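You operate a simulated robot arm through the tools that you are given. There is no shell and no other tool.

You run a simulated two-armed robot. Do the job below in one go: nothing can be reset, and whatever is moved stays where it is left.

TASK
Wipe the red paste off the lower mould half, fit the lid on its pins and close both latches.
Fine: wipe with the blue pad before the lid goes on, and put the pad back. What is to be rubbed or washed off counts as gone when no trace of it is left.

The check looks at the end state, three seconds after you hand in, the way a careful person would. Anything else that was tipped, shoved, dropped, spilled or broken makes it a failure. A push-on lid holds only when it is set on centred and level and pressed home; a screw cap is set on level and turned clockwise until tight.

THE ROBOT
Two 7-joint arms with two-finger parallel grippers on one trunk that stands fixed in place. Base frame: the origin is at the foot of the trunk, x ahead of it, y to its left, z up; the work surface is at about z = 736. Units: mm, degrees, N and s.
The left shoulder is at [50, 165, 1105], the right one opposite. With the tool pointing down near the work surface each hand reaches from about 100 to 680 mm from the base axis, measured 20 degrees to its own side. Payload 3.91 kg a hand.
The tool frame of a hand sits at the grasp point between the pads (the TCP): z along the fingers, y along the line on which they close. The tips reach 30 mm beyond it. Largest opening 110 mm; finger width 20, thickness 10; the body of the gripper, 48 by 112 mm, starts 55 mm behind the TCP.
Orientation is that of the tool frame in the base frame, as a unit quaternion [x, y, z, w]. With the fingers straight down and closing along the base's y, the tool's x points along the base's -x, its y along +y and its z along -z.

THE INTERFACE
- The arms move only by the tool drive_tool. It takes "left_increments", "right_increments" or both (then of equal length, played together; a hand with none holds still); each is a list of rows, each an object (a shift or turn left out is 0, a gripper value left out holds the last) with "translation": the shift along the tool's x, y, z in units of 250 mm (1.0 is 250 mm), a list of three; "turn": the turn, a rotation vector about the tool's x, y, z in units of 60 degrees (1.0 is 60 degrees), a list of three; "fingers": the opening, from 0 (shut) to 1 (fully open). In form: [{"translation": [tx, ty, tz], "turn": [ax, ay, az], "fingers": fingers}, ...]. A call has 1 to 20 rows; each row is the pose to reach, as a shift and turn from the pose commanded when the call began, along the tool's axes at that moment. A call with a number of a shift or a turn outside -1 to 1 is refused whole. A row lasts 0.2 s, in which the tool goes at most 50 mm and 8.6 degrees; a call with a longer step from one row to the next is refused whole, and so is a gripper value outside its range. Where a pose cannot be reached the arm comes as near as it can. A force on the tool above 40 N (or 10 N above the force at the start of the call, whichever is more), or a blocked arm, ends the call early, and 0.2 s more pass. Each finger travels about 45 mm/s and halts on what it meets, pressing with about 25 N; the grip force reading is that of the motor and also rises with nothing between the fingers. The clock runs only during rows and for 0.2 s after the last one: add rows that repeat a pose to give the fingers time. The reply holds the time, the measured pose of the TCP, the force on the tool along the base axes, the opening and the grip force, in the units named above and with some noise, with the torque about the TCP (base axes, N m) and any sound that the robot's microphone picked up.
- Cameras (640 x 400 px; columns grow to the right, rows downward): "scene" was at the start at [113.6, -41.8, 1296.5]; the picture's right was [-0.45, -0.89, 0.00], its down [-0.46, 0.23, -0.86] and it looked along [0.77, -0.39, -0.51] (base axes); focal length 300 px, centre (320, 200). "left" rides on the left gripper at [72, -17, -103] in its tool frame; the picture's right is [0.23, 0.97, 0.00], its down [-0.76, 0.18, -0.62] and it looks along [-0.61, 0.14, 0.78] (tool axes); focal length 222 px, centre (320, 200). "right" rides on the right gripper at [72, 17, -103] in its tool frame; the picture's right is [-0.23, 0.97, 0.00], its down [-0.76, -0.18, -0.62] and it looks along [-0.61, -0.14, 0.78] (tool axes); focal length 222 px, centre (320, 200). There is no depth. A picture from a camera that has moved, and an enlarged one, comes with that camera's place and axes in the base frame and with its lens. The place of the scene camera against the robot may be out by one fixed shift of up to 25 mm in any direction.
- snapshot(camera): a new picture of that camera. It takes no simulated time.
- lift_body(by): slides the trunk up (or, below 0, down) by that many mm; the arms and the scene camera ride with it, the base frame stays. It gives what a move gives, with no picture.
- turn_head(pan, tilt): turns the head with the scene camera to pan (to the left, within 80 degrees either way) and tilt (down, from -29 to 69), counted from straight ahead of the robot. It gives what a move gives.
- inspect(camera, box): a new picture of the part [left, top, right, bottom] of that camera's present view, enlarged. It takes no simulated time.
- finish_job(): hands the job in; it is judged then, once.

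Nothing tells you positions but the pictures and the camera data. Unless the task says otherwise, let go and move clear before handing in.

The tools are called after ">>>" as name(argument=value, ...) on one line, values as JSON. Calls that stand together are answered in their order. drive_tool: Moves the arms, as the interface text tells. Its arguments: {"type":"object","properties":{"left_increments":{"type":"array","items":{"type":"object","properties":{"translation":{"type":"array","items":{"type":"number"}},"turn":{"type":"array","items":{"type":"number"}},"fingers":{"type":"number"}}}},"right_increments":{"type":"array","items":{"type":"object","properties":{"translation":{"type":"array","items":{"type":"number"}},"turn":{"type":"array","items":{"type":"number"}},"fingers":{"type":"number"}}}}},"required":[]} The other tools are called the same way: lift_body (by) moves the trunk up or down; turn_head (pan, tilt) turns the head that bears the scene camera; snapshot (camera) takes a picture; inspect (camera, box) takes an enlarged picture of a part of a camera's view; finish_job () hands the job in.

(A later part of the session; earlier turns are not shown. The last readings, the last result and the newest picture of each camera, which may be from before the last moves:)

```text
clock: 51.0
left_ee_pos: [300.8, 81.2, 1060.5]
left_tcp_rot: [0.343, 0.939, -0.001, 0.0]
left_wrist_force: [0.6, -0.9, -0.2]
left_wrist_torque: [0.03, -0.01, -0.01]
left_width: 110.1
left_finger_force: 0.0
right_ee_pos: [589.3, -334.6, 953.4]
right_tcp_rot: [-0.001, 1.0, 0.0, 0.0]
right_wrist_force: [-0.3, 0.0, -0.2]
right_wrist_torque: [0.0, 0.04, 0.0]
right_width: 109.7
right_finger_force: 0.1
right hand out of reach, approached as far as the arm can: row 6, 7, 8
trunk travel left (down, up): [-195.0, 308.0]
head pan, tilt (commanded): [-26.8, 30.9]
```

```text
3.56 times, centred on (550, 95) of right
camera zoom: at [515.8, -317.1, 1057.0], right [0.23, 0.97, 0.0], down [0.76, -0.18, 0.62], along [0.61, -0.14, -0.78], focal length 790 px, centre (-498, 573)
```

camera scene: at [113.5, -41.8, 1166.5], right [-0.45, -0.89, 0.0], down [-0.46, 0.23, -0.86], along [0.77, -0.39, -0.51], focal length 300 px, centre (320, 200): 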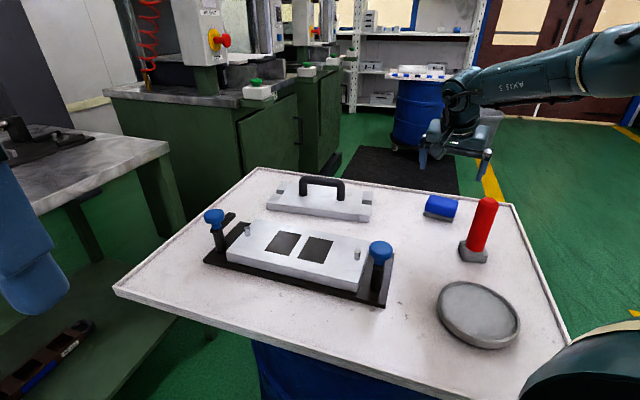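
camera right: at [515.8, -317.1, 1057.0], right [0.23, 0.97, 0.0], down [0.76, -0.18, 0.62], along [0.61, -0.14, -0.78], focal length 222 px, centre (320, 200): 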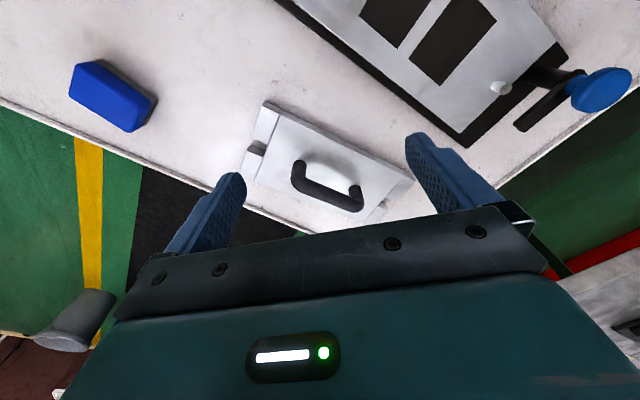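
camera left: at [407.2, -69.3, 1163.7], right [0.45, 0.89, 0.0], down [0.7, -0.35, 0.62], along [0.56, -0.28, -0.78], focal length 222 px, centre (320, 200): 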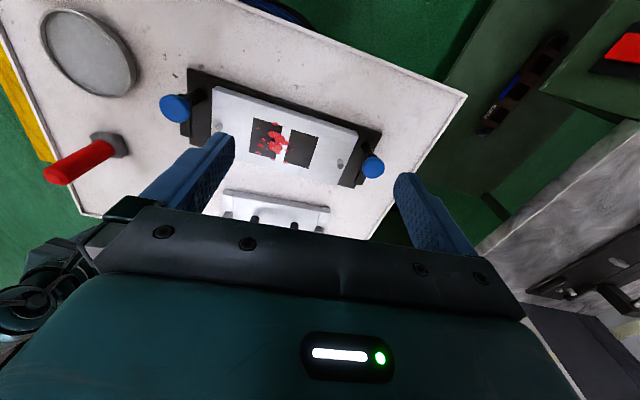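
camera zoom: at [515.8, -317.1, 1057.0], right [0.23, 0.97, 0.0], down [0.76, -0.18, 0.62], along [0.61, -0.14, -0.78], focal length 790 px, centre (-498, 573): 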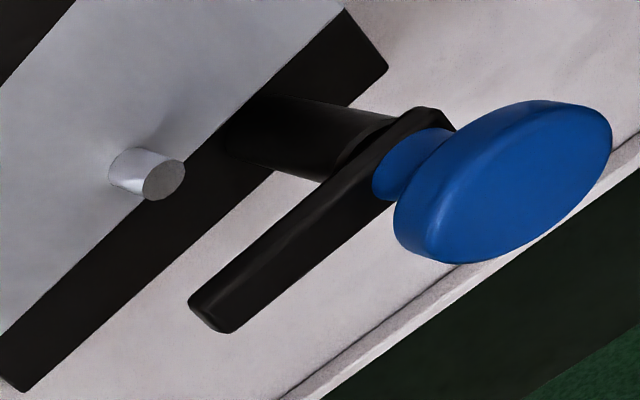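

The lid is about 257×113×20 mm, centred near (707, -347), with its handle bar at z≈805 and heading about 49.5°. I'll test whether the right wrist can turn the fingers across that bar, after backing off a little.

>>> drive_tool(right_increments=[{"translation": [0.04, 0.008, 0], "turn": [0, 0, -0.12]}, {"translation": [0.08, 0.016, 0], "turn": [0, 0, -0.24]}, {"translation": [0.12, 0.025, 0], "turn": [0, 0, -0.36]}, {"translation": [0.16, 0.033, 0], "turn": [0, 0, -0.48]}, {"translation": [0.2, 0.041, 0], "turn": [0, 0, -0.6]}, {"translation": [0.24, 0.05, 0], "turn": [0, 0, -0.72]}, {"translation": [0.277, 0.058, 0], "turn": [0, 0, -0.833]}, {"translation": [0.277, 0.058, 0], "turn": [0, 0, -0.833]}])

>>> snapshot(camera="right")

>>> snapshot(camera="scene")

```text
clock: 52.8
left_ee_pos: [300.8, 80.5, 1060.6]
left_tcp_rot: [0.341, 0.94, 0.0, 0.0]
left_wrist_force: [1.0, 0.0, 1.2]
left_wrist_torque: [-0.04, -0.01, -0.01]
left_width: 110.0
left_finger_force: 0.1
right_ee_pos: [418.9, -220.1, 946.4]
right_tcp_rot: [-0.421, 0.907, -0.001, 0.001]
right_wrist_force: [0.2, -0.1, 0.1]
right_wrist_torque: [-0.02, -0.01, 0.0]
right_width: 109.8
right_finger_force: 0.1
right hand out of reach, approached as far as the arm can: row 2, 3, 4, 5, 6, 7, 8
trunk travel left (down, up): [-195.0, 308.0]
head pan, tilt (commanded): [-26.8, 30.9]
```

```text
taken
camera right: at [358.3, -264.2, 1050.9], right [-0.6, 0.8, 0.0], down [0.63, 0.47, 0.62], along [0.5, 0.37, -0.78], focal length 222 px, centre (320, 200)
```

right: 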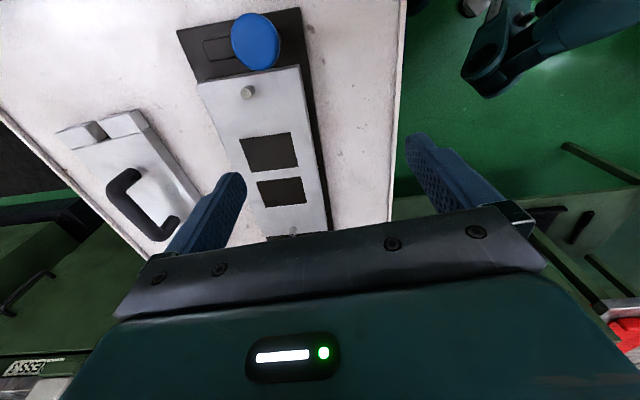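

```text
taken
camera scene: at [113.5, -41.8, 1166.5], right [-0.45, -0.89, 0.0], down [-0.46, 0.23, -0.86], along [0.77, -0.39, -0.51], focal length 300 px, centre (320, 200)
```

scene: 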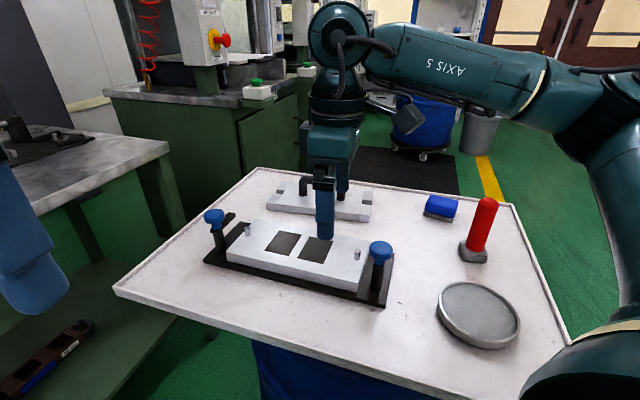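

At low trunk the yaw made the arm wander back to (419, -220), so joint limits matter. I'll raise the trunk so the wrist sits nearer shoulder height, then retry in smaller steps.

>>> lift_body(by=150)

>>> drive_tool(right_increments=[{"translation": [0.0, 0.0, 0.1], "turn": [0, 0, 0.1]}, {"translation": [-0.0, 0.0, 0.2], "turn": [0, 0, 0.2]}, {"translation": [0.0, 0.0, 0.3], "turn": [0, 0, 0.3]}, {"translation": [0.0, 0.0, 0.4], "turn": [0, 0, 0.4]}, {"translation": [0.0, 0.0, 0.45], "turn": [0, 0, 0.5]}, {"translation": [0.0, 0.0, 0.45], "turn": [0, 0, 0.5]}])

```text
clock: 54.5
left_ee_pos: [300.9, 80.0, 1209.9]
left_tcp_rot: [0.342, 0.94, 0.001, 0.0]
left_wrist_force: [-0.6, -0.2, 0.5]
left_wrist_torque: [-0.01, -0.01, 0.0]
left_width: 110.0
left_finger_force: 0.1
right_ee_pos: [419.0, -220.8, 1096.6]
right_tcp_rot: [-0.42, 0.907, -0.001, 0.0]
right_wrist_force: [0.4, 0.2, -1.1]
right_wrist_torque: [0.0, 0.01, 0.0]
right_width: 109.5
right_finger_force: 0.1
trunk travel left (down, up): [-345.0, 158.0]
head pan, tilt (commanded): [-26.8, 30.9]
```

```text
clock: 55.9
left_ee_pos: [300.0, 80.3, 1210.5]
left_tcp_rot: [0.342, 0.94, 0.0, 0.0]
left_wrist_force: [-0.3, 0.6, 0.1]
left_wrist_torque: [-0.01, 0.03, 0.01]
left_width: 109.7
left_finger_force: 0.0
right_ee_pos: [419.1, -220.1, 982.9]
right_tcp_rot: [-0.17, 0.985, -0.002, 0.001]
right_wrist_force: [0.0, 0.2, -0.1]
right_wrist_torque: [0.03, -0.02, 0.01]
right_width: 110.2
right_finger_force: 0.0
trunk travel left (down, up): [-345.0, 158.0]
head pan, tilt (commanded): [-26.8, 30.9]
```

>>> drive_tool(right_increments=[{"translation": [-0.094, -0.097, 0.055]}, {"translation": [-0.187, -0.194, 0.11]}, {"translation": [-0.28, -0.291, 0.166]}, {"translation": [-0.374, -0.388, 0.221]}, {"translation": [-0.468, -0.485, 0.277]}, {"translation": [-0.561, -0.582, 0.332]}, {"translation": [-0.561, -0.582, 0.332]}])

>>> snapshot(camera="scene")

```text
clock: 57.5
left_ee_pos: [301.2, 80.7, 1210.8]
left_tcp_rot: [0.342, 0.94, 0.001, 0.0]
left_wrist_force: [0.0, 0.0, 0.5]
left_wrist_torque: [0.0, 0.0, -0.01]
left_width: 110.0
left_finger_force: 0.0
right_ee_pos: [552.5, -287.4, 919.8]
right_tcp_rot: [-0.17, 0.985, -0.002, 0.001]
right_wrist_force: [0.3, -0.2, -0.9]
right_wrist_torque: [0.0, 0.0, -0.02]
right_width: 109.7
right_finger_force: 0.1
right hand out of reach, approached as far as the arm can: row 5, 6, 7
trunk travel left (down, up): [-345.0, 158.0]
head pan, tilt (commanded): [-26.8, 30.9]
```

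```text
taken
camera scene: at [113.4, -41.8, 1316.5], right [-0.45, -0.89, 0.0], down [-0.46, 0.23, -0.86], along [0.77, -0.39, -0.51], focal length 300 px, centre (320, 200)
```

scene: 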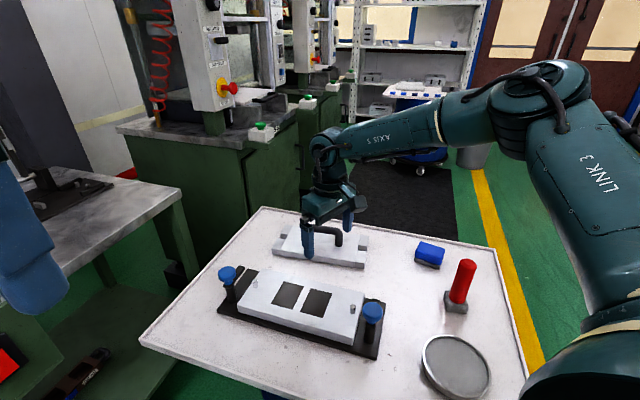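

The larger-yaw side is joint-limited this far out. The fingers can equally close with the hand turned the other way (ψ≈-40°), so I'll test that by rotating clockwise at this height.

>>> drive_tool(right_increments=[{"turn": [0, 0, 0.125]}, {"turn": [0, 0, 0.25]}, {"turn": [0, 0, 0.375]}, {"turn": [0, 0, 0.5]}, {"turn": [0, 0, 0.625]}, {"turn": [0, 0, 0.75]}, {"turn": [0, 0, 0.875]}, {"turn": [0, 0, 1.0]}, {"turn": [0, 0, 1.0]}])

>>> drive_tool(right_increments=[{"turn": [0, 0, 0.125]}, {"turn": [0, 0, 0.25]}, {"turn": [0, 0, 0.375]}, {"turn": [0, 0, 0.5]}, {"turn": [0, 0, 0.625]}, {"turn": [0, 0, 0.75]}, {"turn": [0, 0, 0.875]}, {"turn": [0, 0, 1.0]}, {"turn": [0, 0, 1.0]}])

>>> snapshot(camera="scene")

```text
clock: 59.5
left_ee_pos: [299.5, 80.0, 1209.9]
left_tcp_rot: [0.342, 0.94, 0.0, 0.0]
left_wrist_force: [-0.1, 0.8, 0.5]
left_wrist_torque: [-0.02, 0.0, -0.01]
left_width: 110.0
left_finger_force: 0.0
right_ee_pos: [550.7, -286.5, 918.8]
right_tcp_rot: [0.345, 0.939, 0.0, 0.001]
right_wrist_force: [-0.4, -0.2, 0.0]
right_wrist_torque: [0.01, 0.01, 0.01]
right_width: 110.1
right_finger_force: 0.0
trunk travel left (down, up): [-345.0, 158.0]
head pan, tilt (commanded): [-26.8, 30.9]
```

```text
clock: 61.5
left_ee_pos: [300.4, 79.7, 1210.4]
left_tcp_rot: [0.342, 0.94, 0.0, 0.0]
left_wrist_force: [-0.1, 0.2, 1.0]
left_wrist_torque: [0.03, 0.02, 0.0]
left_width: 109.9
left_finger_force: 0.0
right_ee_pos: [550.9, -286.6, 919.2]
right_tcp_rot: [0.768, 0.64, 0.0, 0.001]
right_wrist_force: [-0.2, 0.3, 0.4]
right_wrist_torque: [0.02, -0.02, 0.01]
right_width: 110.1
right_finger_force: 0.0
trunk travel left (down, up): [-345.0, 158.0]
head pan, tilt (commanded): [-26.8, 30.9]
```

```text
taken
camera scene: at [113.6, -41.8, 1316.5], right [-0.45, -0.89, 0.0], down [-0.46, 0.23, -0.86], along [0.77, -0.39, -0.51], focal length 300 px, centre (320, 200)
```

scene: 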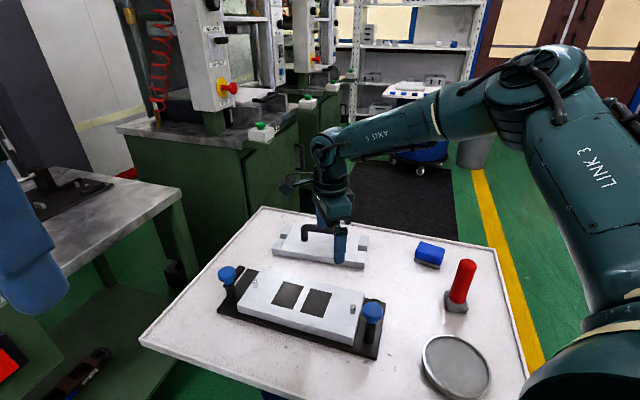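

That side works freely: ψ is -10° now with no limit hit. I'll continue to ψ≈-40°.

>>> drive_tool(right_increments=[{"turn": [0, 0, 0.125]}, {"turn": [0, 0, 0.25]}, {"turn": [0, 0, 0.375]}, {"turn": [0, 0, 0.5]}, {"turn": [0, 0, 0.5]}])

>>> snapshot(camera="right")

>>> snapshot(camera="scene")

```text
clock: 62.7
left_ee_pos: [300.4, 80.5, 1211.1]
left_tcp_rot: [0.342, 0.94, 0.0, 0.001]
left_wrist_force: [0.4, -0.1, 0.5]
left_wrist_torque: [-0.01, 0.0, -0.01]
left_width: 109.9
left_finger_force: 0.0
right_ee_pos: [550.6, -287.0, 919.8]
right_tcp_rot: [0.908, 0.42, 0.001, 0.001]
right_wrist_force: [-0.6, 1.4, 0.6]
right_wrist_torque: [-0.04, 0.03, 0.0]
right_width: 110.0
right_finger_force: 0.0
trunk travel left (down, up): [-345.0, 158.0]
head pan, tilt (commanded): [-26.8, 30.9]
```

```text
taken
camera right: at [610.5, -242.2, 1022.8], right [0.59, -0.8, 0.0], down [-0.63, -0.46, 0.62], along [-0.5, -0.37, -0.78], focal length 222 px, centre (320, 200)
```

right: 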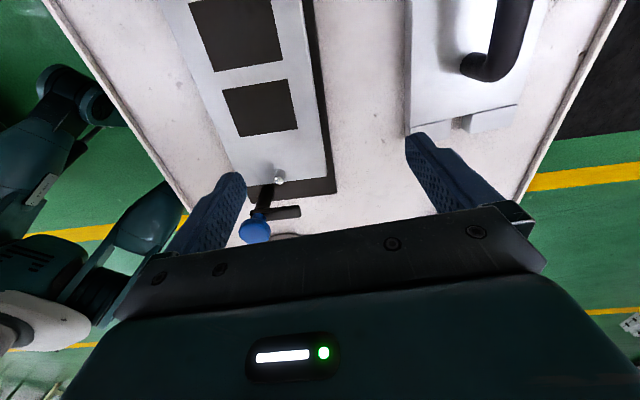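

```text
taken
camera scene: at [113.6, -41.8, 1316.5], right [-0.45, -0.89, 0.0], down [-0.46, 0.23, -0.86], along [0.77, -0.39, -0.51], focal length 300 px, centre (320, 200)
```

scene: 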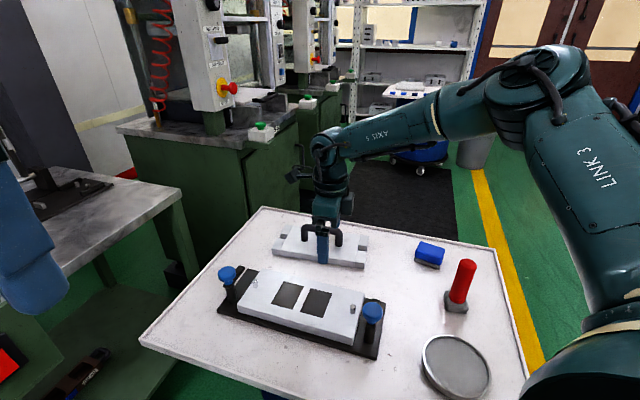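

ψ≈-40° is reachable. Before grasping, I'll test the placing pose above the mould with a 15° tilt, then come back for the lid.

>>> drive_tool(right_increments=[{"translation": [0.05, -0.07, -0.01], "turn": [-0.0625, 0, 0.018]}, {"translation": [0.1, -0.14, -0.02], "turn": [-0.125, 0, 0.035]}, {"translation": [0.15, -0.21, -0.03], "turn": [-0.1875, 0, 0.052]}, {"translation": [0.197, -0.275, -0.04], "turn": [-0.25, 0, 0.07]}, {"translation": [0.197, -0.275, -0.04], "turn": [-0.25, 0, 0.07]}])

>>> snapshot(camera="right")

```text
clock: 63.9
left_ee_pos: [300.1, 81.0, 1211.1]
left_tcp_rot: [0.342, 0.94, 0.0, 0.0]
left_wrist_force: [0.9, -1.2, 0.2]
left_wrist_torque: [0.03, -0.01, 0.03]
left_width: 110.1
left_finger_force: 0.1
right_ee_pos: [526.4, -211.4, 931.0]
right_tcp_rot: [0.914, 0.384, 0.055, 0.119]
right_wrist_force: [-0.5, -0.2, -0.4]
right_wrist_torque: [-0.01, 0.01, -0.06]
right_width: 110.0
right_finger_force: 0.2
right hand out of reach, approached as far as the arm can: row 4, 5
trunk travel left (down, up): [-345.0, 158.0]
head pan, tilt (commanded): [-26.8, 30.9]
```

```text
taken
camera right: at [567.3, -151.5, 1037.0], right [0.51, -0.82, 0.25], down [-0.78, -0.31, 0.55], along [-0.37, -0.47, -0.8], focal length 222 px, centre (320, 200)
```

right: 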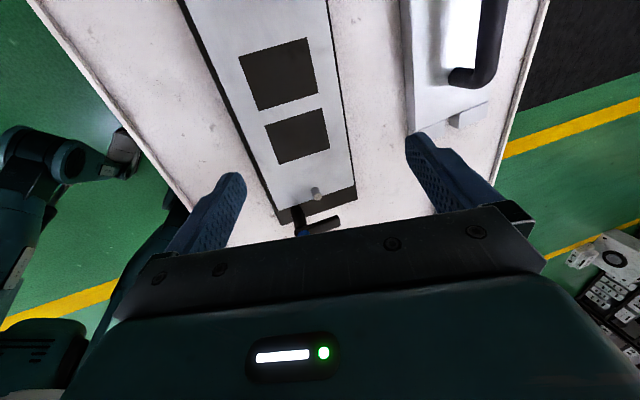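

The 15° tilt is right at the limit above the mould. A tilt leaning more straight ahead keeps the wrist further right, so I'll test that over the mould.

>>> drive_tool(right_increments=[{"translation": [-0.022, 0.046, 0.012], "turn": [0.0625, 0, -0.0175]}, {"translation": [-0.044, 0.092, 0.024], "turn": [0.125, 0, -0.035]}, {"translation": [-0.066, 0.138, 0.036], "turn": [0.1875, 0, -0.0525]}, {"translation": [-0.087, 0.183, 0.048], "turn": [0.25, 0, -0.07]}, {"translation": [-0.087, 0.183, 0.048], "turn": [0.25, 0, -0.07]}])

>>> drive_tool(right_increments=[{"translation": [0.03, -0.045, 0], "turn": [-0.033, 0.033, 0.0175]}, {"translation": [0.06, -0.09, 0], "turn": [-0.067, 0.067, 0.035]}, {"translation": [0.09, -0.135, 0], "turn": [-0.1, 0.1, 0.0525]}, {"translation": [0.12, -0.18, 0], "turn": [-0.133, 0.133, 0.07]}, {"translation": [0.12, -0.18, 0], "turn": [-0.133, 0.133, 0.07]}])

```text
clock: 65.1
left_ee_pos: [299.0, 79.3, 1211.1]
left_tcp_rot: [0.342, 0.94, 0.0, 0.0]
left_wrist_force: [0.1, -0.1, -0.3]
left_wrist_torque: [0.03, -0.04, 0.0]
left_width: 110.2
left_finger_force: 0.0
right_ee_pos: [544.1, -258.8, 932.3]
right_tcp_rot: [0.907, 0.421, 0.001, 0.001]
right_wrist_force: [0.9, -0.7, -0.2]
right_wrist_torque: [0.01, 0.0, 0.0]
right_width: 110.0
right_finger_force: 0.1
trunk travel left (down, up): [-345.0, 158.0]
head pan, tilt (commanded): [-26.8, 30.9]
```

```text
clock: 66.3
left_ee_pos: [300.2, 81.8, 1211.0]
left_tcp_rot: [0.341, 0.94, 0.0, 0.0]
left_wrist_force: [0.3, 0.0, 0.1]
left_wrist_torque: [0.0, 0.01, 0.02]
left_width: 110.0
left_finger_force: 0.0
right_ee_pos: [530.2, -205.8, 932.2]
right_tcp_rot: [0.917, 0.386, 0.093, 0.035]
right_wrist_force: [0.8, -0.4, -0.6]
right_wrist_torque: [0.01, -0.01, 0.02]
right_width: 110.1
right_finger_force: 0.1
trunk travel left (down, up): [-345.0, 158.0]
head pan, tilt (commanded): [-26.8, 30.9]
```

That works. I'll check the lower height there as well, to where the handle would be with the lid seated.

>>> drive_tool(right_increments=[{"translation": [-0.012, -0.011, 0.08]}, {"translation": [-0.024, -0.022, 0.16]}, {"translation": [-0.036, -0.034, 0.24]}, {"translation": [-0.047, -0.045, 0.321]}, {"translation": [-0.047, -0.045, 0.321]}])

>>> snapshot(camera="right")

>>> snapshot(camera="scene")

```text
clock: 67.5
left_ee_pos: [300.9, 80.1, 1210.4]
left_tcp_rot: [0.342, 0.94, 0.0, -0.001]
left_wrist_force: [-0.3, 0.0, -0.3]
left_wrist_torque: [-0.02, 0.01, 0.0]
left_width: 109.8
left_finger_force: 0.1
right_ee_pos: [517.1, -217.0, 859.9]
right_tcp_rot: [0.918, 0.385, 0.093, 0.034]
right_wrist_force: [0.5, -0.4, 0.7]
right_wrist_torque: [-0.01, -0.02, 0.02]
right_width: 109.8
right_finger_force: 0.0
right hand out of reach, approached as far as the arm can: row 3, 4, 5
trunk travel left (down, up): [-345.0, 158.0]
head pan, tilt (commanded): [-26.8, 30.9]
```

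```text
taken
camera right: at [558.4, -178.0, 975.1], right [0.53, -0.84, 0.1], down [-0.77, -0.42, 0.48], along [-0.36, -0.33, -0.87], focal length 222 px, centre (320, 200)
```

right: 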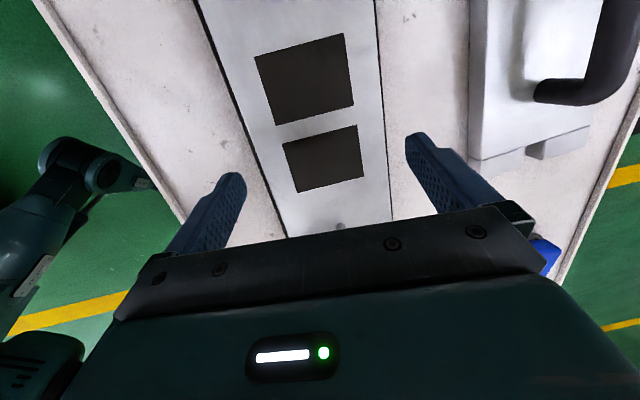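

```text
taken
camera scene: at [113.5, -41.8, 1316.5], right [-0.45, -0.89, 0.0], down [-0.46, 0.23, -0.86], along [0.77, -0.39, -0.51], focal length 300 px, centre (320, 200)
```

scene: 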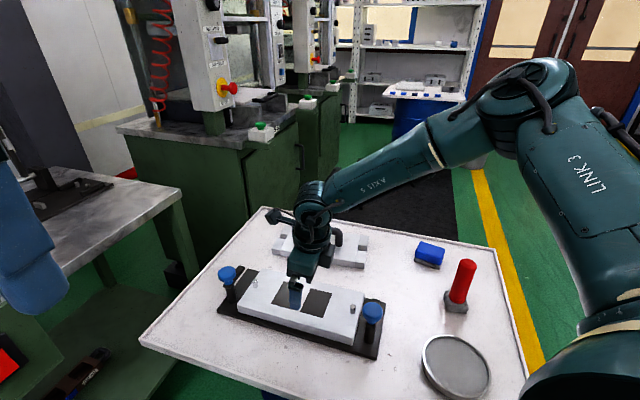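

Reachability above the mould depends on hand height relative to the shoulder. I'll raise the hand, then lower the trunk by 95 mm so both picking and placing fit in the working range.

>>> drive_tool(right_increments=[{"translation": [0.014, 0.013, -0.094]}, {"translation": [0.028, 0.026, -0.188]}, {"translation": [0.042, 0.039, -0.282]}, {"translation": [0.056, 0.052, -0.376]}, {"translation": [0.069, 0.065, -0.47]}, {"translation": [0.069, 0.065, -0.47]}])

>>> lift_body(by=-95)

```text
clock: 68.9
left_ee_pos: [300.6, 80.1, 1210.8]
left_tcp_rot: [0.342, 0.94, 0.0, 0.0]
left_wrist_force: [0.2, -1.4, 0.4]
left_wrist_torque: [0.0, 0.03, -0.01]
left_width: 110.1
left_finger_force: 0.2
right_ee_pos: [518.7, -217.7, 980.7]
right_tcp_rot: [0.918, 0.385, 0.093, 0.035]
right_wrist_force: [-0.6, 0.6, -0.8]
right_wrist_torque: [0.03, 0.03, 0.01]
right_width: 109.8
right_finger_force: 0.1
trunk travel left (down, up): [-345.0, 158.0]
head pan, tilt (commanded): [-26.8, 30.9]
```

```text
clock: 70.2
left_ee_pos: [299.8, 81.0, 1116.9]
left_tcp_rot: [0.342, 0.94, 0.0, 0.0]
left_wrist_force: [0.1, 0.4, 0.7]
left_wrist_torque: [-0.01, 0.0, 0.03]
left_width: 109.9
left_finger_force: 0.1
right_ee_pos: [517.3, -217.7, 885.7]
right_tcp_rot: [0.918, 0.385, 0.093, 0.035]
right_wrist_force: [-0.3, -0.5, 1.1]
right_wrist_torque: [0.02, 0.0, 0.03]
right_width: 109.9
right_finger_force: 0.0
trunk travel left (down, up): [-250.0, 253.0]
head pan, tilt (commanded): [-26.8, 30.9]
```

>>> drive_tool(right_increments=[{"translation": [0.025, 0.148, 0.0], "turn": [0.001, 0.001, -0.009], "fingers": 0.6}, {"translation": [0.05, 0.296, 0.02], "turn": [0.003, 0.003, -0.018], "fingers": 0.6}, {"translation": [0.075, 0.444, 0.04], "turn": [0.004, 0.004, -0.028], "fingers": 0.6}, {"translation": [0.1, 0.592, 0.058], "turn": [0.005, 0.005, -0.037], "fingers": 0.6}, {"translation": [0.125, 0.74, 0.072], "turn": [0.007, 0.006, -0.046], "fingers": 0.6}, {"translation": [0.15, 0.888, 0.087], "turn": [0.0081, 0.0077, -0.0555], "fingers": 0.6}, {"translation": [0.15, 0.888, 0.087], "turn": [0.0081, 0.0077, -0.0555], "fingers": 0.6}])

>>> snapshot(camera="right")

>>> snapshot(camera="scene")

```text
clock: 71.8
left_ee_pos: [300.2, 79.5, 1114.9]
left_tcp_rot: [0.342, 0.94, 0.0, 0.0]
left_wrist_force: [-0.2, -0.5, 0.3]
left_wrist_torque: [-0.01, 0.02, 0.0]
left_width: 110.1
left_finger_force: 0.1
right_ee_pos: [634.4, -353.7, 907.1]
right_tcp_rot: [0.906, 0.412, 0.094, 0.032]
right_wrist_force: [0.4, 0.3, 0.1]
right_wrist_torque: [0.03, -0.01, 0.0]
right_width: 66.0
right_finger_force: 0.1
right hand out of reach, approached as far as the arm can: row 4, 5, 6, 7
trunk travel left (down, up): [-250.0, 253.0]
head pan, tilt (commanded): [-26.8, 30.9]
```

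```text
taken
camera right: at [673.5, -312.2, 1022.2], right [0.58, -0.81, 0.1], down [-0.74, -0.47, 0.48], along [-0.34, -0.35, -0.87], focal length 222 px, centre (320, 200)
```

right: 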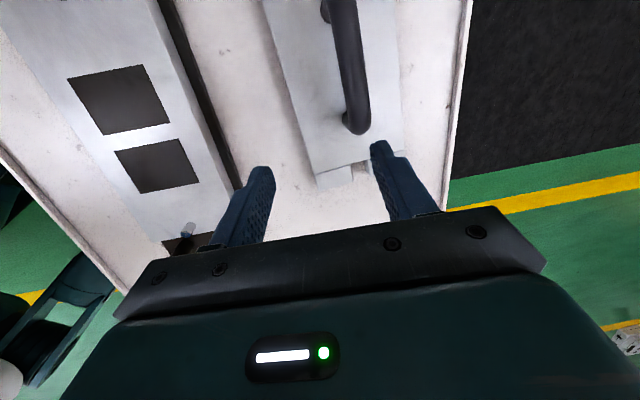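

```text
taken
camera scene: at [113.5, -41.9, 1221.5], right [-0.45, -0.89, 0.0], down [-0.46, 0.23, -0.86], along [0.77, -0.39, -0.51], focal length 300 px, centre (320, 200)
```

scene: 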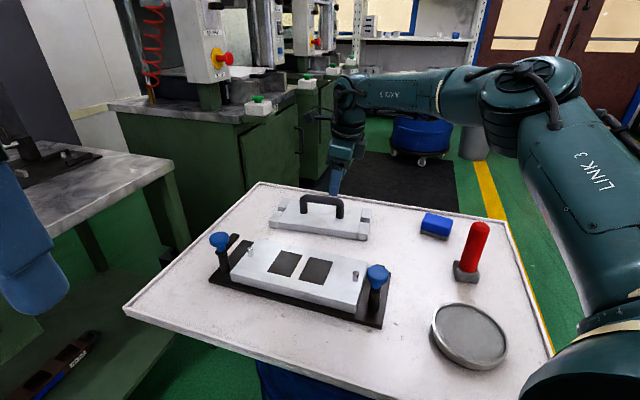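

The arm stopped short of the lid at (634, -354). I'll test whether a different yaw frees it, to learn which joint limit is binding.

>>> drive_tool(right_increments=[{"translation": [0.042, 0.036, 0.011], "turn": [0.018, 0.017, -0.122]}, {"translation": [0.084, 0.072, 0.022], "turn": [0.036, 0.034, -0.245]}, {"translation": [0.126, 0.108, 0.033], "turn": [0.054, 0.051, -0.367]}, {"translation": [0.168, 0.145, 0.045], "turn": [0.072, 0.068, -0.49]}, {"translation": [0.168, 0.145, 0.045], "turn": [0.072, 0.068, -0.49]}])

>>> snapshot(camera="scene")

```text
clock: 73.0
left_ee_pos: [299.9, 80.2, 1115.8]
left_tcp_rot: [0.342, 0.94, 0.0, 0.0]
left_wrist_force: [-0.2, -0.4, 0.3]
left_wrist_torque: [-0.01, -0.02, -0.02]
left_width: 110.2
left_finger_force: 0.1
right_ee_pos: [631.0, -347.9, 914.4]
right_tcp_rot: [0.768, 0.633, 0.099, 0.006]
right_wrist_force: [1.1, 0.0, -0.8]
right_wrist_torque: [-0.01, -0.01, -0.01]
right_width: 65.9
right_finger_force: 0.0
right hand out of reach, approached as far as the arm can: row 1, 2, 3, 4, 5
trunk travel left (down, up): [-250.0, 253.0]
head pan, tilt (commanded): [-26.8, 30.9]
```

```text
taken
camera scene: at [113.6, -41.8, 1221.5], right [-0.45, -0.89, 0.0], down [-0.46, 0.23, -0.86], along [0.77, -0.39, -0.51], focal length 300 px, centre (320, 200)
```

scene: 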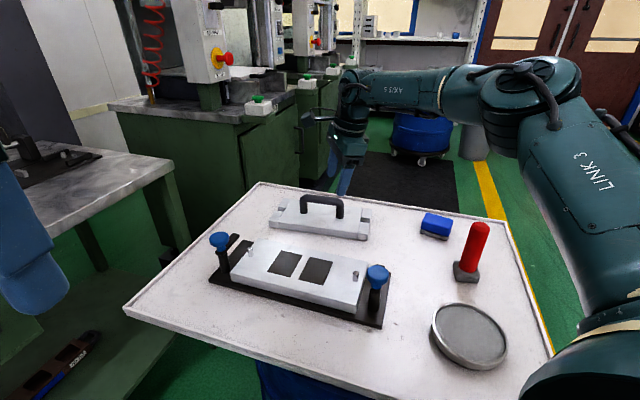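

Yaw isn't the limit there; it's arm extension with this little tilt. I'll raise the trunk again and use a larger tilt, leaning 28° straight along the reach direction.

>>> lift_body(by=95)

>>> drive_tool(right_increments=[{"translation": [-0.003, 0.014, 0.066], "turn": [-0.073, -0.017, 0.081]}, {"translation": [-0.005, 0.027, 0.132], "turn": [-0.146, -0.034, 0.161]}, {"translation": [-0.008, 0.041, 0.198], "turn": [-0.22, -0.052, 0.242]}, {"translation": [-0.01, 0.054, 0.264], "turn": [-0.293, -0.069, 0.322]}, {"translation": [-0.013, 0.068, 0.33], "turn": [-0.366, -0.086, 0.403]}, {"translation": [-0.013, 0.068, 0.33], "turn": [-0.366, -0.086, 0.403]}])

>>> snapshot(camera="scene")

```text
clock: 74.3
left_ee_pos: [300.6, 80.3, 1210.2]
left_tcp_rot: [0.342, 0.94, 0.001, 0.001]
left_wrist_force: [-0.2, 0.5, -0.1]
left_wrist_torque: [0.02, -0.02, 0.01]
left_width: 110.1
left_finger_force: 0.1
right_ee_pos: [631.0, -348.3, 1008.0]
right_tcp_rot: [0.768, 0.633, 0.099, 0.007]
right_wrist_force: [0.0, 0.1, -0.7]
right_wrist_torque: [-0.04, 0.04, 0.01]
right_width: 65.8
right_finger_force: 0.0
trunk travel left (down, up): [-345.0, 158.0]
head pan, tilt (commanded): [-26.8, 30.9]
```

```text
clock: 75.7
left_ee_pos: [299.5, 81.3, 1210.5]
left_tcp_rot: [0.342, 0.94, 0.0, 0.0]
left_wrist_force: [-0.3, -0.6, -0.6]
left_wrist_torque: [0.01, 0.01, 0.0]
left_width: 110.1
left_finger_force: 0.0
right_ee_pos: [654.9, -345.0, 931.2]
right_tcp_rot: [0.871, 0.427, 0.182, 0.16]
right_wrist_force: [0.0, -0.4, -0.3]
right_wrist_torque: [0.0, -0.01, 0.02]
right_width: 66.1
right_finger_force: 0.2
right hand out of reach, approached as far as the arm can: row 5, 6
trunk travel left (down, up): [-345.0, 158.0]
head pan, tilt (commanded): [-26.8, 30.9]
```

```text
taken
camera scene: at [113.6, -41.9, 1316.5], right [-0.45, -0.89, 0.0], down [-0.46, 0.23, -0.86], along [0.77, -0.39, -0.51], focal length 300 px, centre (320, 200)
```

scene: 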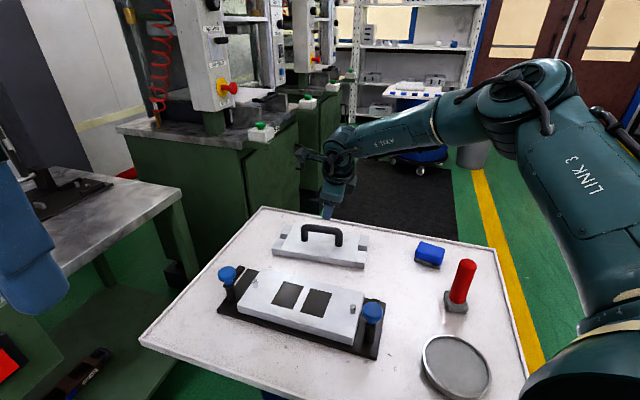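

>>> drive_tool(right_increments=[{"translation": [0.006, -0.006, 0.068]}, {"translation": [0.012, -0.012, 0.135]}, {"translation": [0.018, -0.018, 0.203]}, {"translation": [0.024, -0.023, 0.27]}, {"translation": [0.024, -0.023, 0.27]}])

>>> snapshot(camera="scene")

```text
clock: 76.9
left_ee_pos: [299.7, 80.7, 1210.3]
left_tcp_rot: [0.342, 0.94, 0.0, 0.0]
left_wrist_force: [1.2, -0.1, -0.1]
left_wrist_torque: [0.0, -0.01, 0.02]
left_width: 109.7
left_finger_force: 0.0
right_ee_pos: [640.0, -356.2, 895.8]
right_tcp_rot: [0.871, 0.427, 0.183, 0.158]
right_wrist_force: [-0.1, 0.3, -0.3]
right_wrist_torque: [0.03, 0.02, 0.01]
right_width: 65.7
right_finger_force: 0.0
right hand out of reach, approached as far as the arm can: row 1, 2, 3, 4, 5
trunk travel left (down, up): [-345.0, 158.0]
head pan, tilt (commanded): [-26.8, 30.9]
```

```text
taken
camera scene: at [113.5, -41.8, 1316.5], right [-0.45, -0.89, 0.0], down [-0.46, 0.23, -0.86], along [0.77, -0.39, -0.51], focal length 300 px, centre (320, 200)
```

scene: 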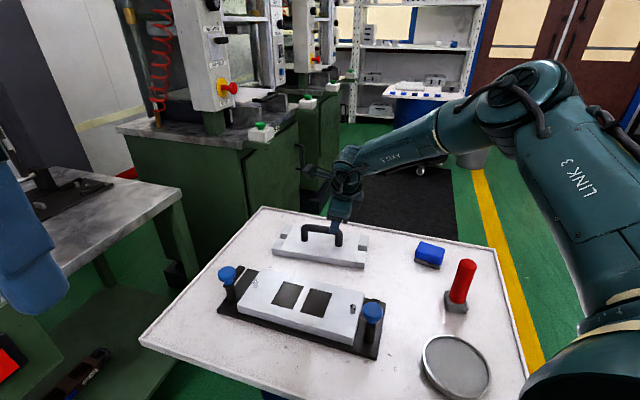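

The limit isn't simple extension. I'll try the yaw that worked for the pad (fingers square to the reach direction) to see whether the lid area is reachable at all that way.

>>> drive_tool(right_increments=[{"translation": [0.005, 0.012, -0.024], "turn": [0.011, -0.008, -0.134]}, {"translation": [0.01, 0.024, -0.048], "turn": [0.022, -0.016, -0.268]}, {"translation": [0.015, 0.036, -0.072], "turn": [0.033, -0.024, -0.402]}, {"translation": [0.02, 0.048, -0.096], "turn": [0.044, -0.032, -0.536]}, {"translation": [0.025, 0.06, -0.12], "turn": [0.055, -0.04, -0.67]}, {"translation": [0.029, 0.069, -0.1414], "turn": [0.0655, -0.0485, -0.804]}])

>>> drive_tool(right_increments=[{"turn": [0.011, -0.008, -0.134]}, {"turn": [0.022, -0.016, -0.268]}, {"turn": [0.033, -0.024, -0.402]}, {"turn": [0.044, -0.032, -0.536]}, {"turn": [0.055, -0.04, -0.67]}, {"turn": [0.0655, -0.0485, -0.804]}])

```text
clock: 78.3
left_ee_pos: [300.4, 80.7, 1210.5]
left_tcp_rot: [0.342, 0.94, 0.0, 0.0]
left_wrist_force: [0.6, 0.3, -0.5]
left_wrist_torque: [-0.01, -0.02, 0.03]
left_width: 109.9
left_finger_force: 0.1
right_ee_pos: [640.8, -355.6, 938.1]
right_tcp_rot: [0.629, 0.748, 0.065, 0.2]
right_wrist_force: [-0.5, 0.6, 0.3]
right_wrist_torque: [0.05, 0.0, -0.02]
right_width: 66.1
right_finger_force: 0.1
trunk travel left (down, up): [-345.0, 158.0]
head pan, tilt (commanded): [-26.8, 30.9]
```

```text
clock: 79.7
left_ee_pos: [299.2, 80.7, 1210.9]
left_tcp_rot: [0.342, 0.94, 0.0, 0.0]
left_wrist_force: [0.2, -0.8, -1.0]
left_wrist_torque: [-0.03, 0.01, -0.02]
left_width: 109.7
left_finger_force: 0.1
right_ee_pos: [639.0, -356.3, 939.4]
right_tcp_rot: [0.276, 0.936, -0.063, 0.208]
right_wrist_force: [0.2, -0.4, -0.2]
right_wrist_torque: [0.01, 0.02, 0.0]
right_width: 66.2
right_finger_force: 0.0
right hand out of reach, approached as far as the arm can: row 6
trunk travel left (down, up): [-345.0, 158.0]
head pan, tilt (commanded): [-26.8, 30.9]
```

The data fits a stuck elbow: the upper arm sits at a fixed direction, elbow up and out. I'll stretch the arm out toward the right first so the elbow drops, then sweep left to the lid while staying extended.

>>> drive_tool(right_increments=[{"translation": [-0.06, -0.138, 0.062]}, {"translation": [-0.12, -0.276, 0.125]}, {"translation": [-0.18, -0.414, 0.187]}, {"translation": [-0.24, -0.552, 0.25]}, {"translation": [-0.302, -0.69, 0.312]}, {"translation": [-0.302, -0.69, 0.312]}])

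>>> snapshot(camera="scene")

```text
clock: 81.1
left_ee_pos: [300.3, 80.6, 1210.5]
left_tcp_rot: [0.342, 0.94, -0.001, 0.0]
left_wrist_force: [0.0, -0.3, 0.3]
left_wrist_torque: [0.0, 0.01, 0.0]
left_width: 109.9
left_finger_force: 0.0
right_ee_pos: [615.8, -544.2, 913.1]
right_tcp_rot: [0.277, 0.936, -0.064, 0.209]
right_wrist_force: [-0.6, 0.8, 0.0]
right_wrist_torque: [-0.02, 0.05, 0.0]
right_width: 65.9
right_finger_force: 0.1
right hand out of reach, approached as far as the arm can: row 4, 5, 6
trunk travel left (down, up): [-345.0, 158.0]
head pan, tilt (commanded): [-26.8, 30.9]
```

```text
taken
camera scene: at [113.4, -41.8, 1316.5], right [-0.45, -0.89, 0.0], down [-0.46, 0.23, -0.86], along [0.77, -0.39, -0.51], focal length 300 px, centre (320, 200)
```

scene: 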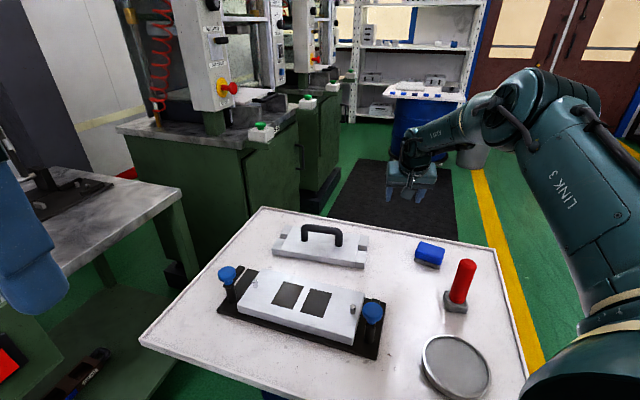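

The elbow really does stay up and out. With that fixed, the lid handle should be reachable if the trunk is low (shoulder about 890) and the tool leans 35° straight ahead. I'll retreat, set that orientation, and lower the trunk in stages.

>>> drive_tool(right_increments=[{"translation": [0.042, 0.049, -0.091], "turn": [-0.025, 0.016, 0.132]}, {"translation": [0.084, 0.098, -0.182], "turn": [-0.05, 0.032, 0.264]}, {"translation": [0.126, 0.147, -0.272], "turn": [-0.075, 0.049, 0.396]}, {"translation": [0.167, 0.196, -0.363], "turn": [-0.1, 0.065, 0.528]}, {"translation": [0.209, 0.245, -0.454], "turn": [-0.125, 0.081, 0.66]}, {"translation": [0.251, 0.294, -0.545], "turn": [-0.1505, 0.0971, 0.7925]}])

>>> drive_tool(right_increments=[{"turn": [-0.025, 0.016, 0.132]}, {"turn": [-0.05, 0.032, 0.264]}, {"turn": [-0.075, 0.049, 0.396]}, {"turn": [-0.1, 0.065, 0.528]}, {"turn": [-0.125, 0.081, 0.66]}, {"turn": [-0.1505, 0.0971, 0.7925]}, {"turn": [-0.1505, 0.0971, 0.7925]}])

```text
clock: 82.5
left_ee_pos: [299.6, 81.1, 1210.9]
left_tcp_rot: [0.342, 0.94, 0.0, 0.0]
left_wrist_force: [0.0, -0.1, 0.1]
left_wrist_torque: [-0.02, 0.04, -0.03]
left_width: 110.2
left_finger_force: 0.1
right_ee_pos: [560.1, -418.0, 1010.8]
right_tcp_rot: [0.617, 0.756, 0.112, 0.189]
right_wrist_force: [0.3, 1.0, 0.0]
right_wrist_torque: [-0.01, -0.04, 0.01]
right_width: 66.1
right_finger_force: 0.2
trunk travel left (down, up): [-345.0, 158.0]
head pan, tilt (commanded): [-26.8, 30.9]
```

```text
clock: 84.1
left_ee_pos: [300.7, 79.9, 1210.4]
left_tcp_rot: [0.342, 0.94, 0.0, 0.0]
left_wrist_force: [-0.3, 0.3, 0.1]
left_wrist_torque: [-0.04, 0.0, -0.01]
left_width: 110.3
left_finger_force: 0.1
right_ee_pos: [560.3, -418.1, 1009.5]
right_tcp_rot: [0.846, 0.44, 0.266, 0.137]
right_wrist_force: [-0.4, -0.2, -0.6]
right_wrist_torque: [0.01, -0.01, 0.01]
right_width: 66.1
right_finger_force: 0.0
trunk travel left (down, up): [-345.0, 158.0]
head pan, tilt (commanded): [-26.8, 30.9]
```

>>> lift_body(by=-110)

>>> drive_tool(right_increments=[{"translation": [0.036, 0.052, -0.09]}, {"translation": [0.072, 0.104, -0.18]}, {"translation": [0.108, 0.156, -0.27]}, {"translation": [0.144, 0.207, -0.36]}, {"translation": [0.144, 0.207, -0.36]}])

>>> lift_body(by=-125)

>>> snapshot(camera="scene")

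```text
clock: 85.5
left_ee_pos: [300.1, 80.9, 1099.9]
left_tcp_rot: [0.342, 0.94, 0.0, 0.0]
left_wrist_force: [0.5, -0.2, 0.6]
left_wrist_torque: [0.05, -0.02, 0.01]
left_width: 109.9
left_finger_force: 0.1
right_ee_pos: [561.0, -418.1, 900.2]
right_tcp_rot: [0.846, 0.441, 0.266, 0.137]
right_wrist_force: [0.3, -0.7, -0.5]
right_wrist_torque: [0.0, 0.06, 0.01]
right_width: 65.9
right_finger_force: 0.1
trunk travel left (down, up): [-235.0, 268.0]
head pan, tilt (commanded): [-26.8, 30.9]
```

```text
clock: 86.7
left_ee_pos: [300.7, 81.1, 1101.6]
left_tcp_rot: [0.342, 0.94, 0.0, 0.0]
left_wrist_force: [0.5, -0.5, 0.3]
left_wrist_torque: [-0.03, -0.02, 0.0]
left_width: 110.1
left_finger_force: 0.1
right_ee_pos: [562.7, -419.0, 1010.6]
right_tcp_rot: [0.846, 0.441, 0.266, 0.137]
right_wrist_force: [0.1, -0.1, 0.8]
right_wrist_torque: [-0.01, -0.03, 0.02]
right_width: 66.0
right_finger_force: 0.1
trunk travel left (down, up): [-235.0, 268.0]
head pan, tilt (commanded): [-26.8, 30.9]
```

```text
clock: 88.3
left_ee_pos: [300.4, 80.4, 975.1]
left_tcp_rot: [0.342, 0.94, 0.0, 0.0]
left_wrist_force: [0.5, 0.2, 0.2]
left_wrist_torque: [-0.03, 0.0, -0.01]
left_width: 109.9
left_finger_force: 0.0
right_ee_pos: [561.2, -419.1, 884.8]
right_tcp_rot: [0.846, 0.441, 0.266, 0.137]
right_wrist_force: [-0.4, 0.1, 0.9]
right_wrist_torque: [-0.02, -0.01, -0.02]
right_width: 66.3
right_finger_force: 0.1
trunk travel left (down, up): [-110.0, 393.0]
head pan, tilt (commanded): [-26.8, 30.9]
```

```text
taken
camera scene: at [113.5, -41.8, 1081.6], right [-0.45, -0.89, 0.0], down [-0.46, 0.23, -0.86], along [0.77, -0.39, -0.51], focal length 300 px, centre (320, 200)
```

scene: 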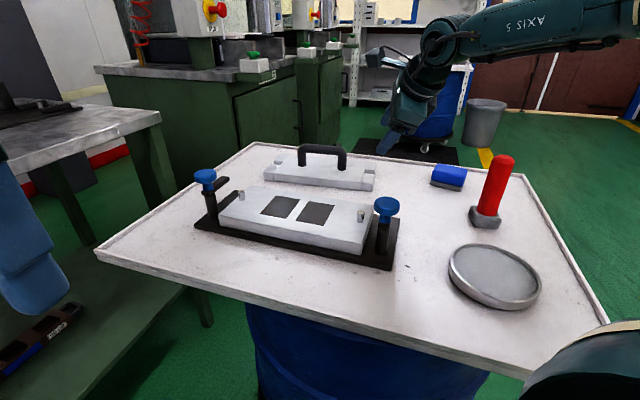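

>>> drive_tool(right_increments=[{"translation": [0.096, 0.042, 0.05]}, {"translation": [0.192, 0.083, 0.1]}, {"translation": [0.29, 0.125, 0.155]}, {"translation": [0.385, 0.166, 0.21]}, {"translation": [0.481, 0.208, 0.263]}, {"translation": [0.481, 0.208, 0.263]}])

>>> snapshot(camera="scene")

>>> snapshot(camera="right")

```text
clock: 89.7
left_ee_pos: [299.7, 80.6, 973.5]
left_tcp_rot: [0.342, 0.94, 0.001, 0.0]
left_wrist_force: [0.1, 0.6, -0.2]
left_wrist_torque: [-0.01, 0.03, 0.0]
left_width: 109.9
left_finger_force: 0.0
right_ee_pos: [689.3, -351.5, 895.8]
right_tcp_rot: [0.846, 0.441, 0.265, 0.138]
right_wrist_force: [0.3, -0.8, 0.1]
right_wrist_torque: [0.05, 0.06, 0.01]
right_width: 66.1
right_finger_force: 0.1
trunk travel left (down, up): [-110.0, 393.0]
head pan, tilt (commanded): [-26.8, 30.9]
```

```text
taken
camera scene: at [113.7, -41.8, 1081.5], right [-0.45, -0.89, 0.0], down [-0.46, 0.23, -0.86], along [0.77, -0.39, -0.51], focal length 300 px, centre (320, 200)
```

scene: 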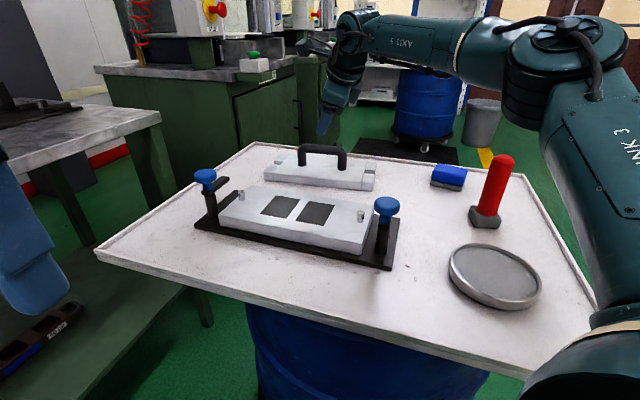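

```text
taken
camera right: at [676.3, -301.0, 1011.9], right [0.55, -0.74, 0.38], down [-0.83, -0.52, 0.18], along [0.06, -0.41, -0.91], focal length 222 px, centre (320, 200)
```

right: 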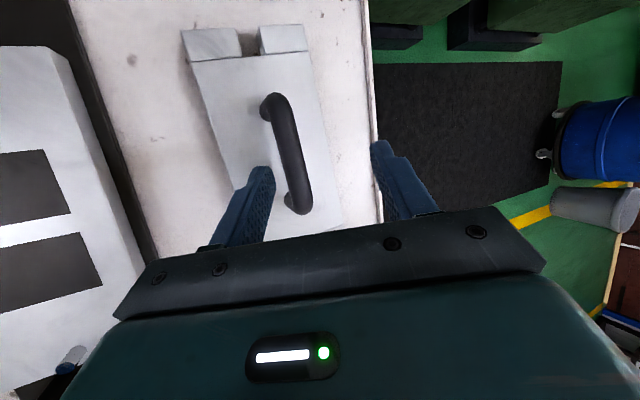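

The model holds and the hand is just behind the handle. I'll zoom in on the handle from the hand camera to fix its exact position.

>>> inspect(camera="right", box=[170, 10, 370, 240])

>>> inspect(camera="scene", box=[250, 80, 400, 200])

```text
1.74 times, centred on (270, 125) of right
camera zoom: at [676.3, -301.0, 1011.9], right [0.55, -0.74, 0.38], down [-0.83, -0.52, 0.18], along [0.06, -0.41, -0.91], focal length 386 px, centre (407, 330)
```

zoom: 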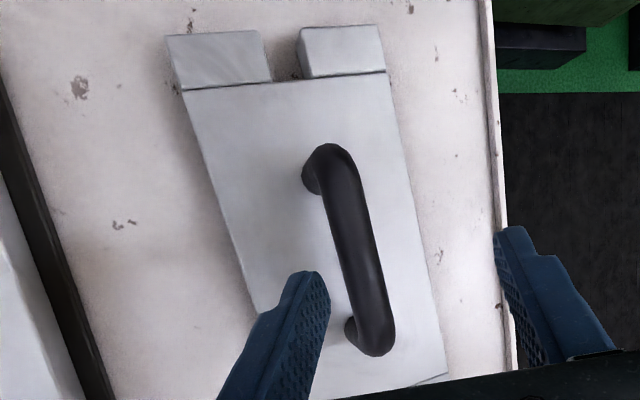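

```text
3.33 times, centred on (325, 140) of scene
camera zoom: at [113.7, -41.8, 1081.5], right [-0.45, -0.89, 0.0], down [-0.46, 0.23, -0.86], along [0.77, -0.39, -0.51], focal length 1000 px, centre (303, 400)
```

zoom: 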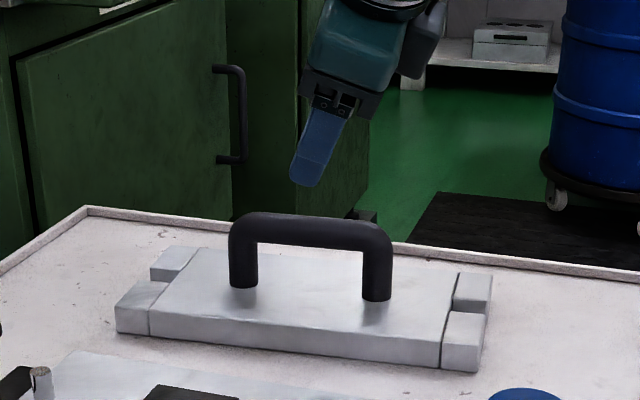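

The bar centre is at about (708, -348, 804), 20 mm thick. I'll line up behind it along the tool axis, narrow the opening to 55 mm and approach.

>>> drive_tool(right_increments=[{"translation": [-0.036, -0.064, -0.015], "fingers": 0.5}, {"translation": [-0.073, -0.128, -0.03], "fingers": 0.5}, {"translation": [-0.073, -0.128, -0.03], "fingers": 0.5}])

>>> drive_tool(right_increments=[{"translation": [0, 0, 0.06]}, {"translation": [0, 0, 0.12]}, {"translation": [0, 0, 0.18]}, {"translation": [0, 0, 0.2]}])

>>> snapshot(camera="right")

>>> inspect(camera="scene", box=[250, 80, 400, 200])

```text
clock: 90.5
left_ee_pos: [300.0, 80.7, 975.3]
left_tcp_rot: [0.341, 0.94, 0.001, -0.001]
left_wrist_force: [0.2, -0.1, -0.2]
left_wrist_torque: [-0.02, -0.01, 0.0]
left_width: 110.0
left_finger_force: 0.0
right_ee_pos: [654.9, -346.4, 879.2]
right_tcp_rot: [0.846, 0.441, 0.266, 0.137]
right_wrist_force: [0.5, 0.3, -0.8]
right_wrist_torque: [0.0, -0.02, 0.0]
right_width: 55.0
right_finger_force: 0.1
trunk travel left (down, up): [-110.0, 393.0]
head pan, tilt (commanded): [-26.8, 30.9]
```

```text
clock: 91.5
left_ee_pos: [300.3, 80.2, 975.5]
left_tcp_rot: [0.342, 0.94, 0.0, 0.0]
left_wrist_force: [0.9, 0.4, 0.0]
left_wrist_torque: [-0.01, 0.03, 0.0]
left_width: 109.9
left_finger_force: 0.1
right_ee_pos: [684.7, -347.2, 839.3]
right_tcp_rot: [0.846, 0.441, 0.265, 0.137]
right_wrist_force: [-0.4, 0.3, 0.0]
right_wrist_torque: [0.02, -0.01, 0.0]
right_width: 55.1
right_finger_force: 0.1
trunk travel left (down, up): [-110.0, 393.0]
head pan, tilt (commanded): [-26.8, 30.9]
```

```text
taken
camera right: at [670.8, -297.3, 955.8], right [0.55, -0.74, 0.38], down [-0.83, -0.52, 0.18], along [0.07, -0.41, -0.91], focal length 222 px, centre (320, 200)
```

right: 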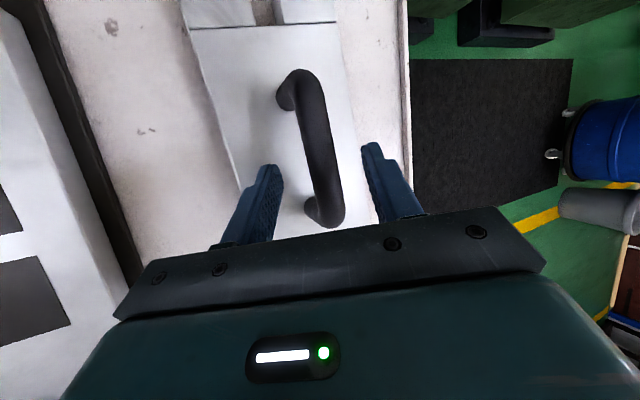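

```text
3.33 times, centred on (325, 140) of scene
camera zoom: at [113.6, -41.9, 1081.5], right [-0.45, -0.89, 0.0], down [-0.46, 0.23, -0.86], along [0.77, -0.39, -0.51], focal length 1000 px, centre (303, 400)
```

zoom: 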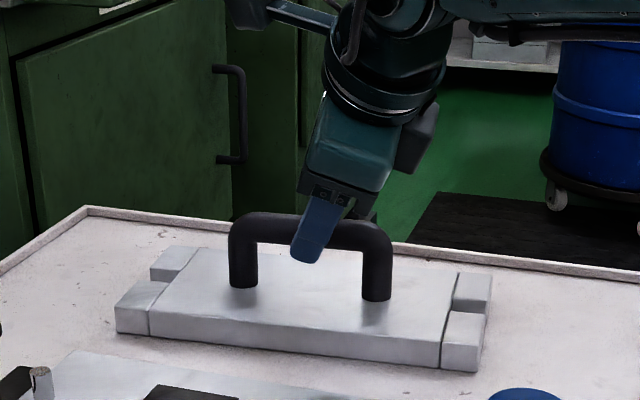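

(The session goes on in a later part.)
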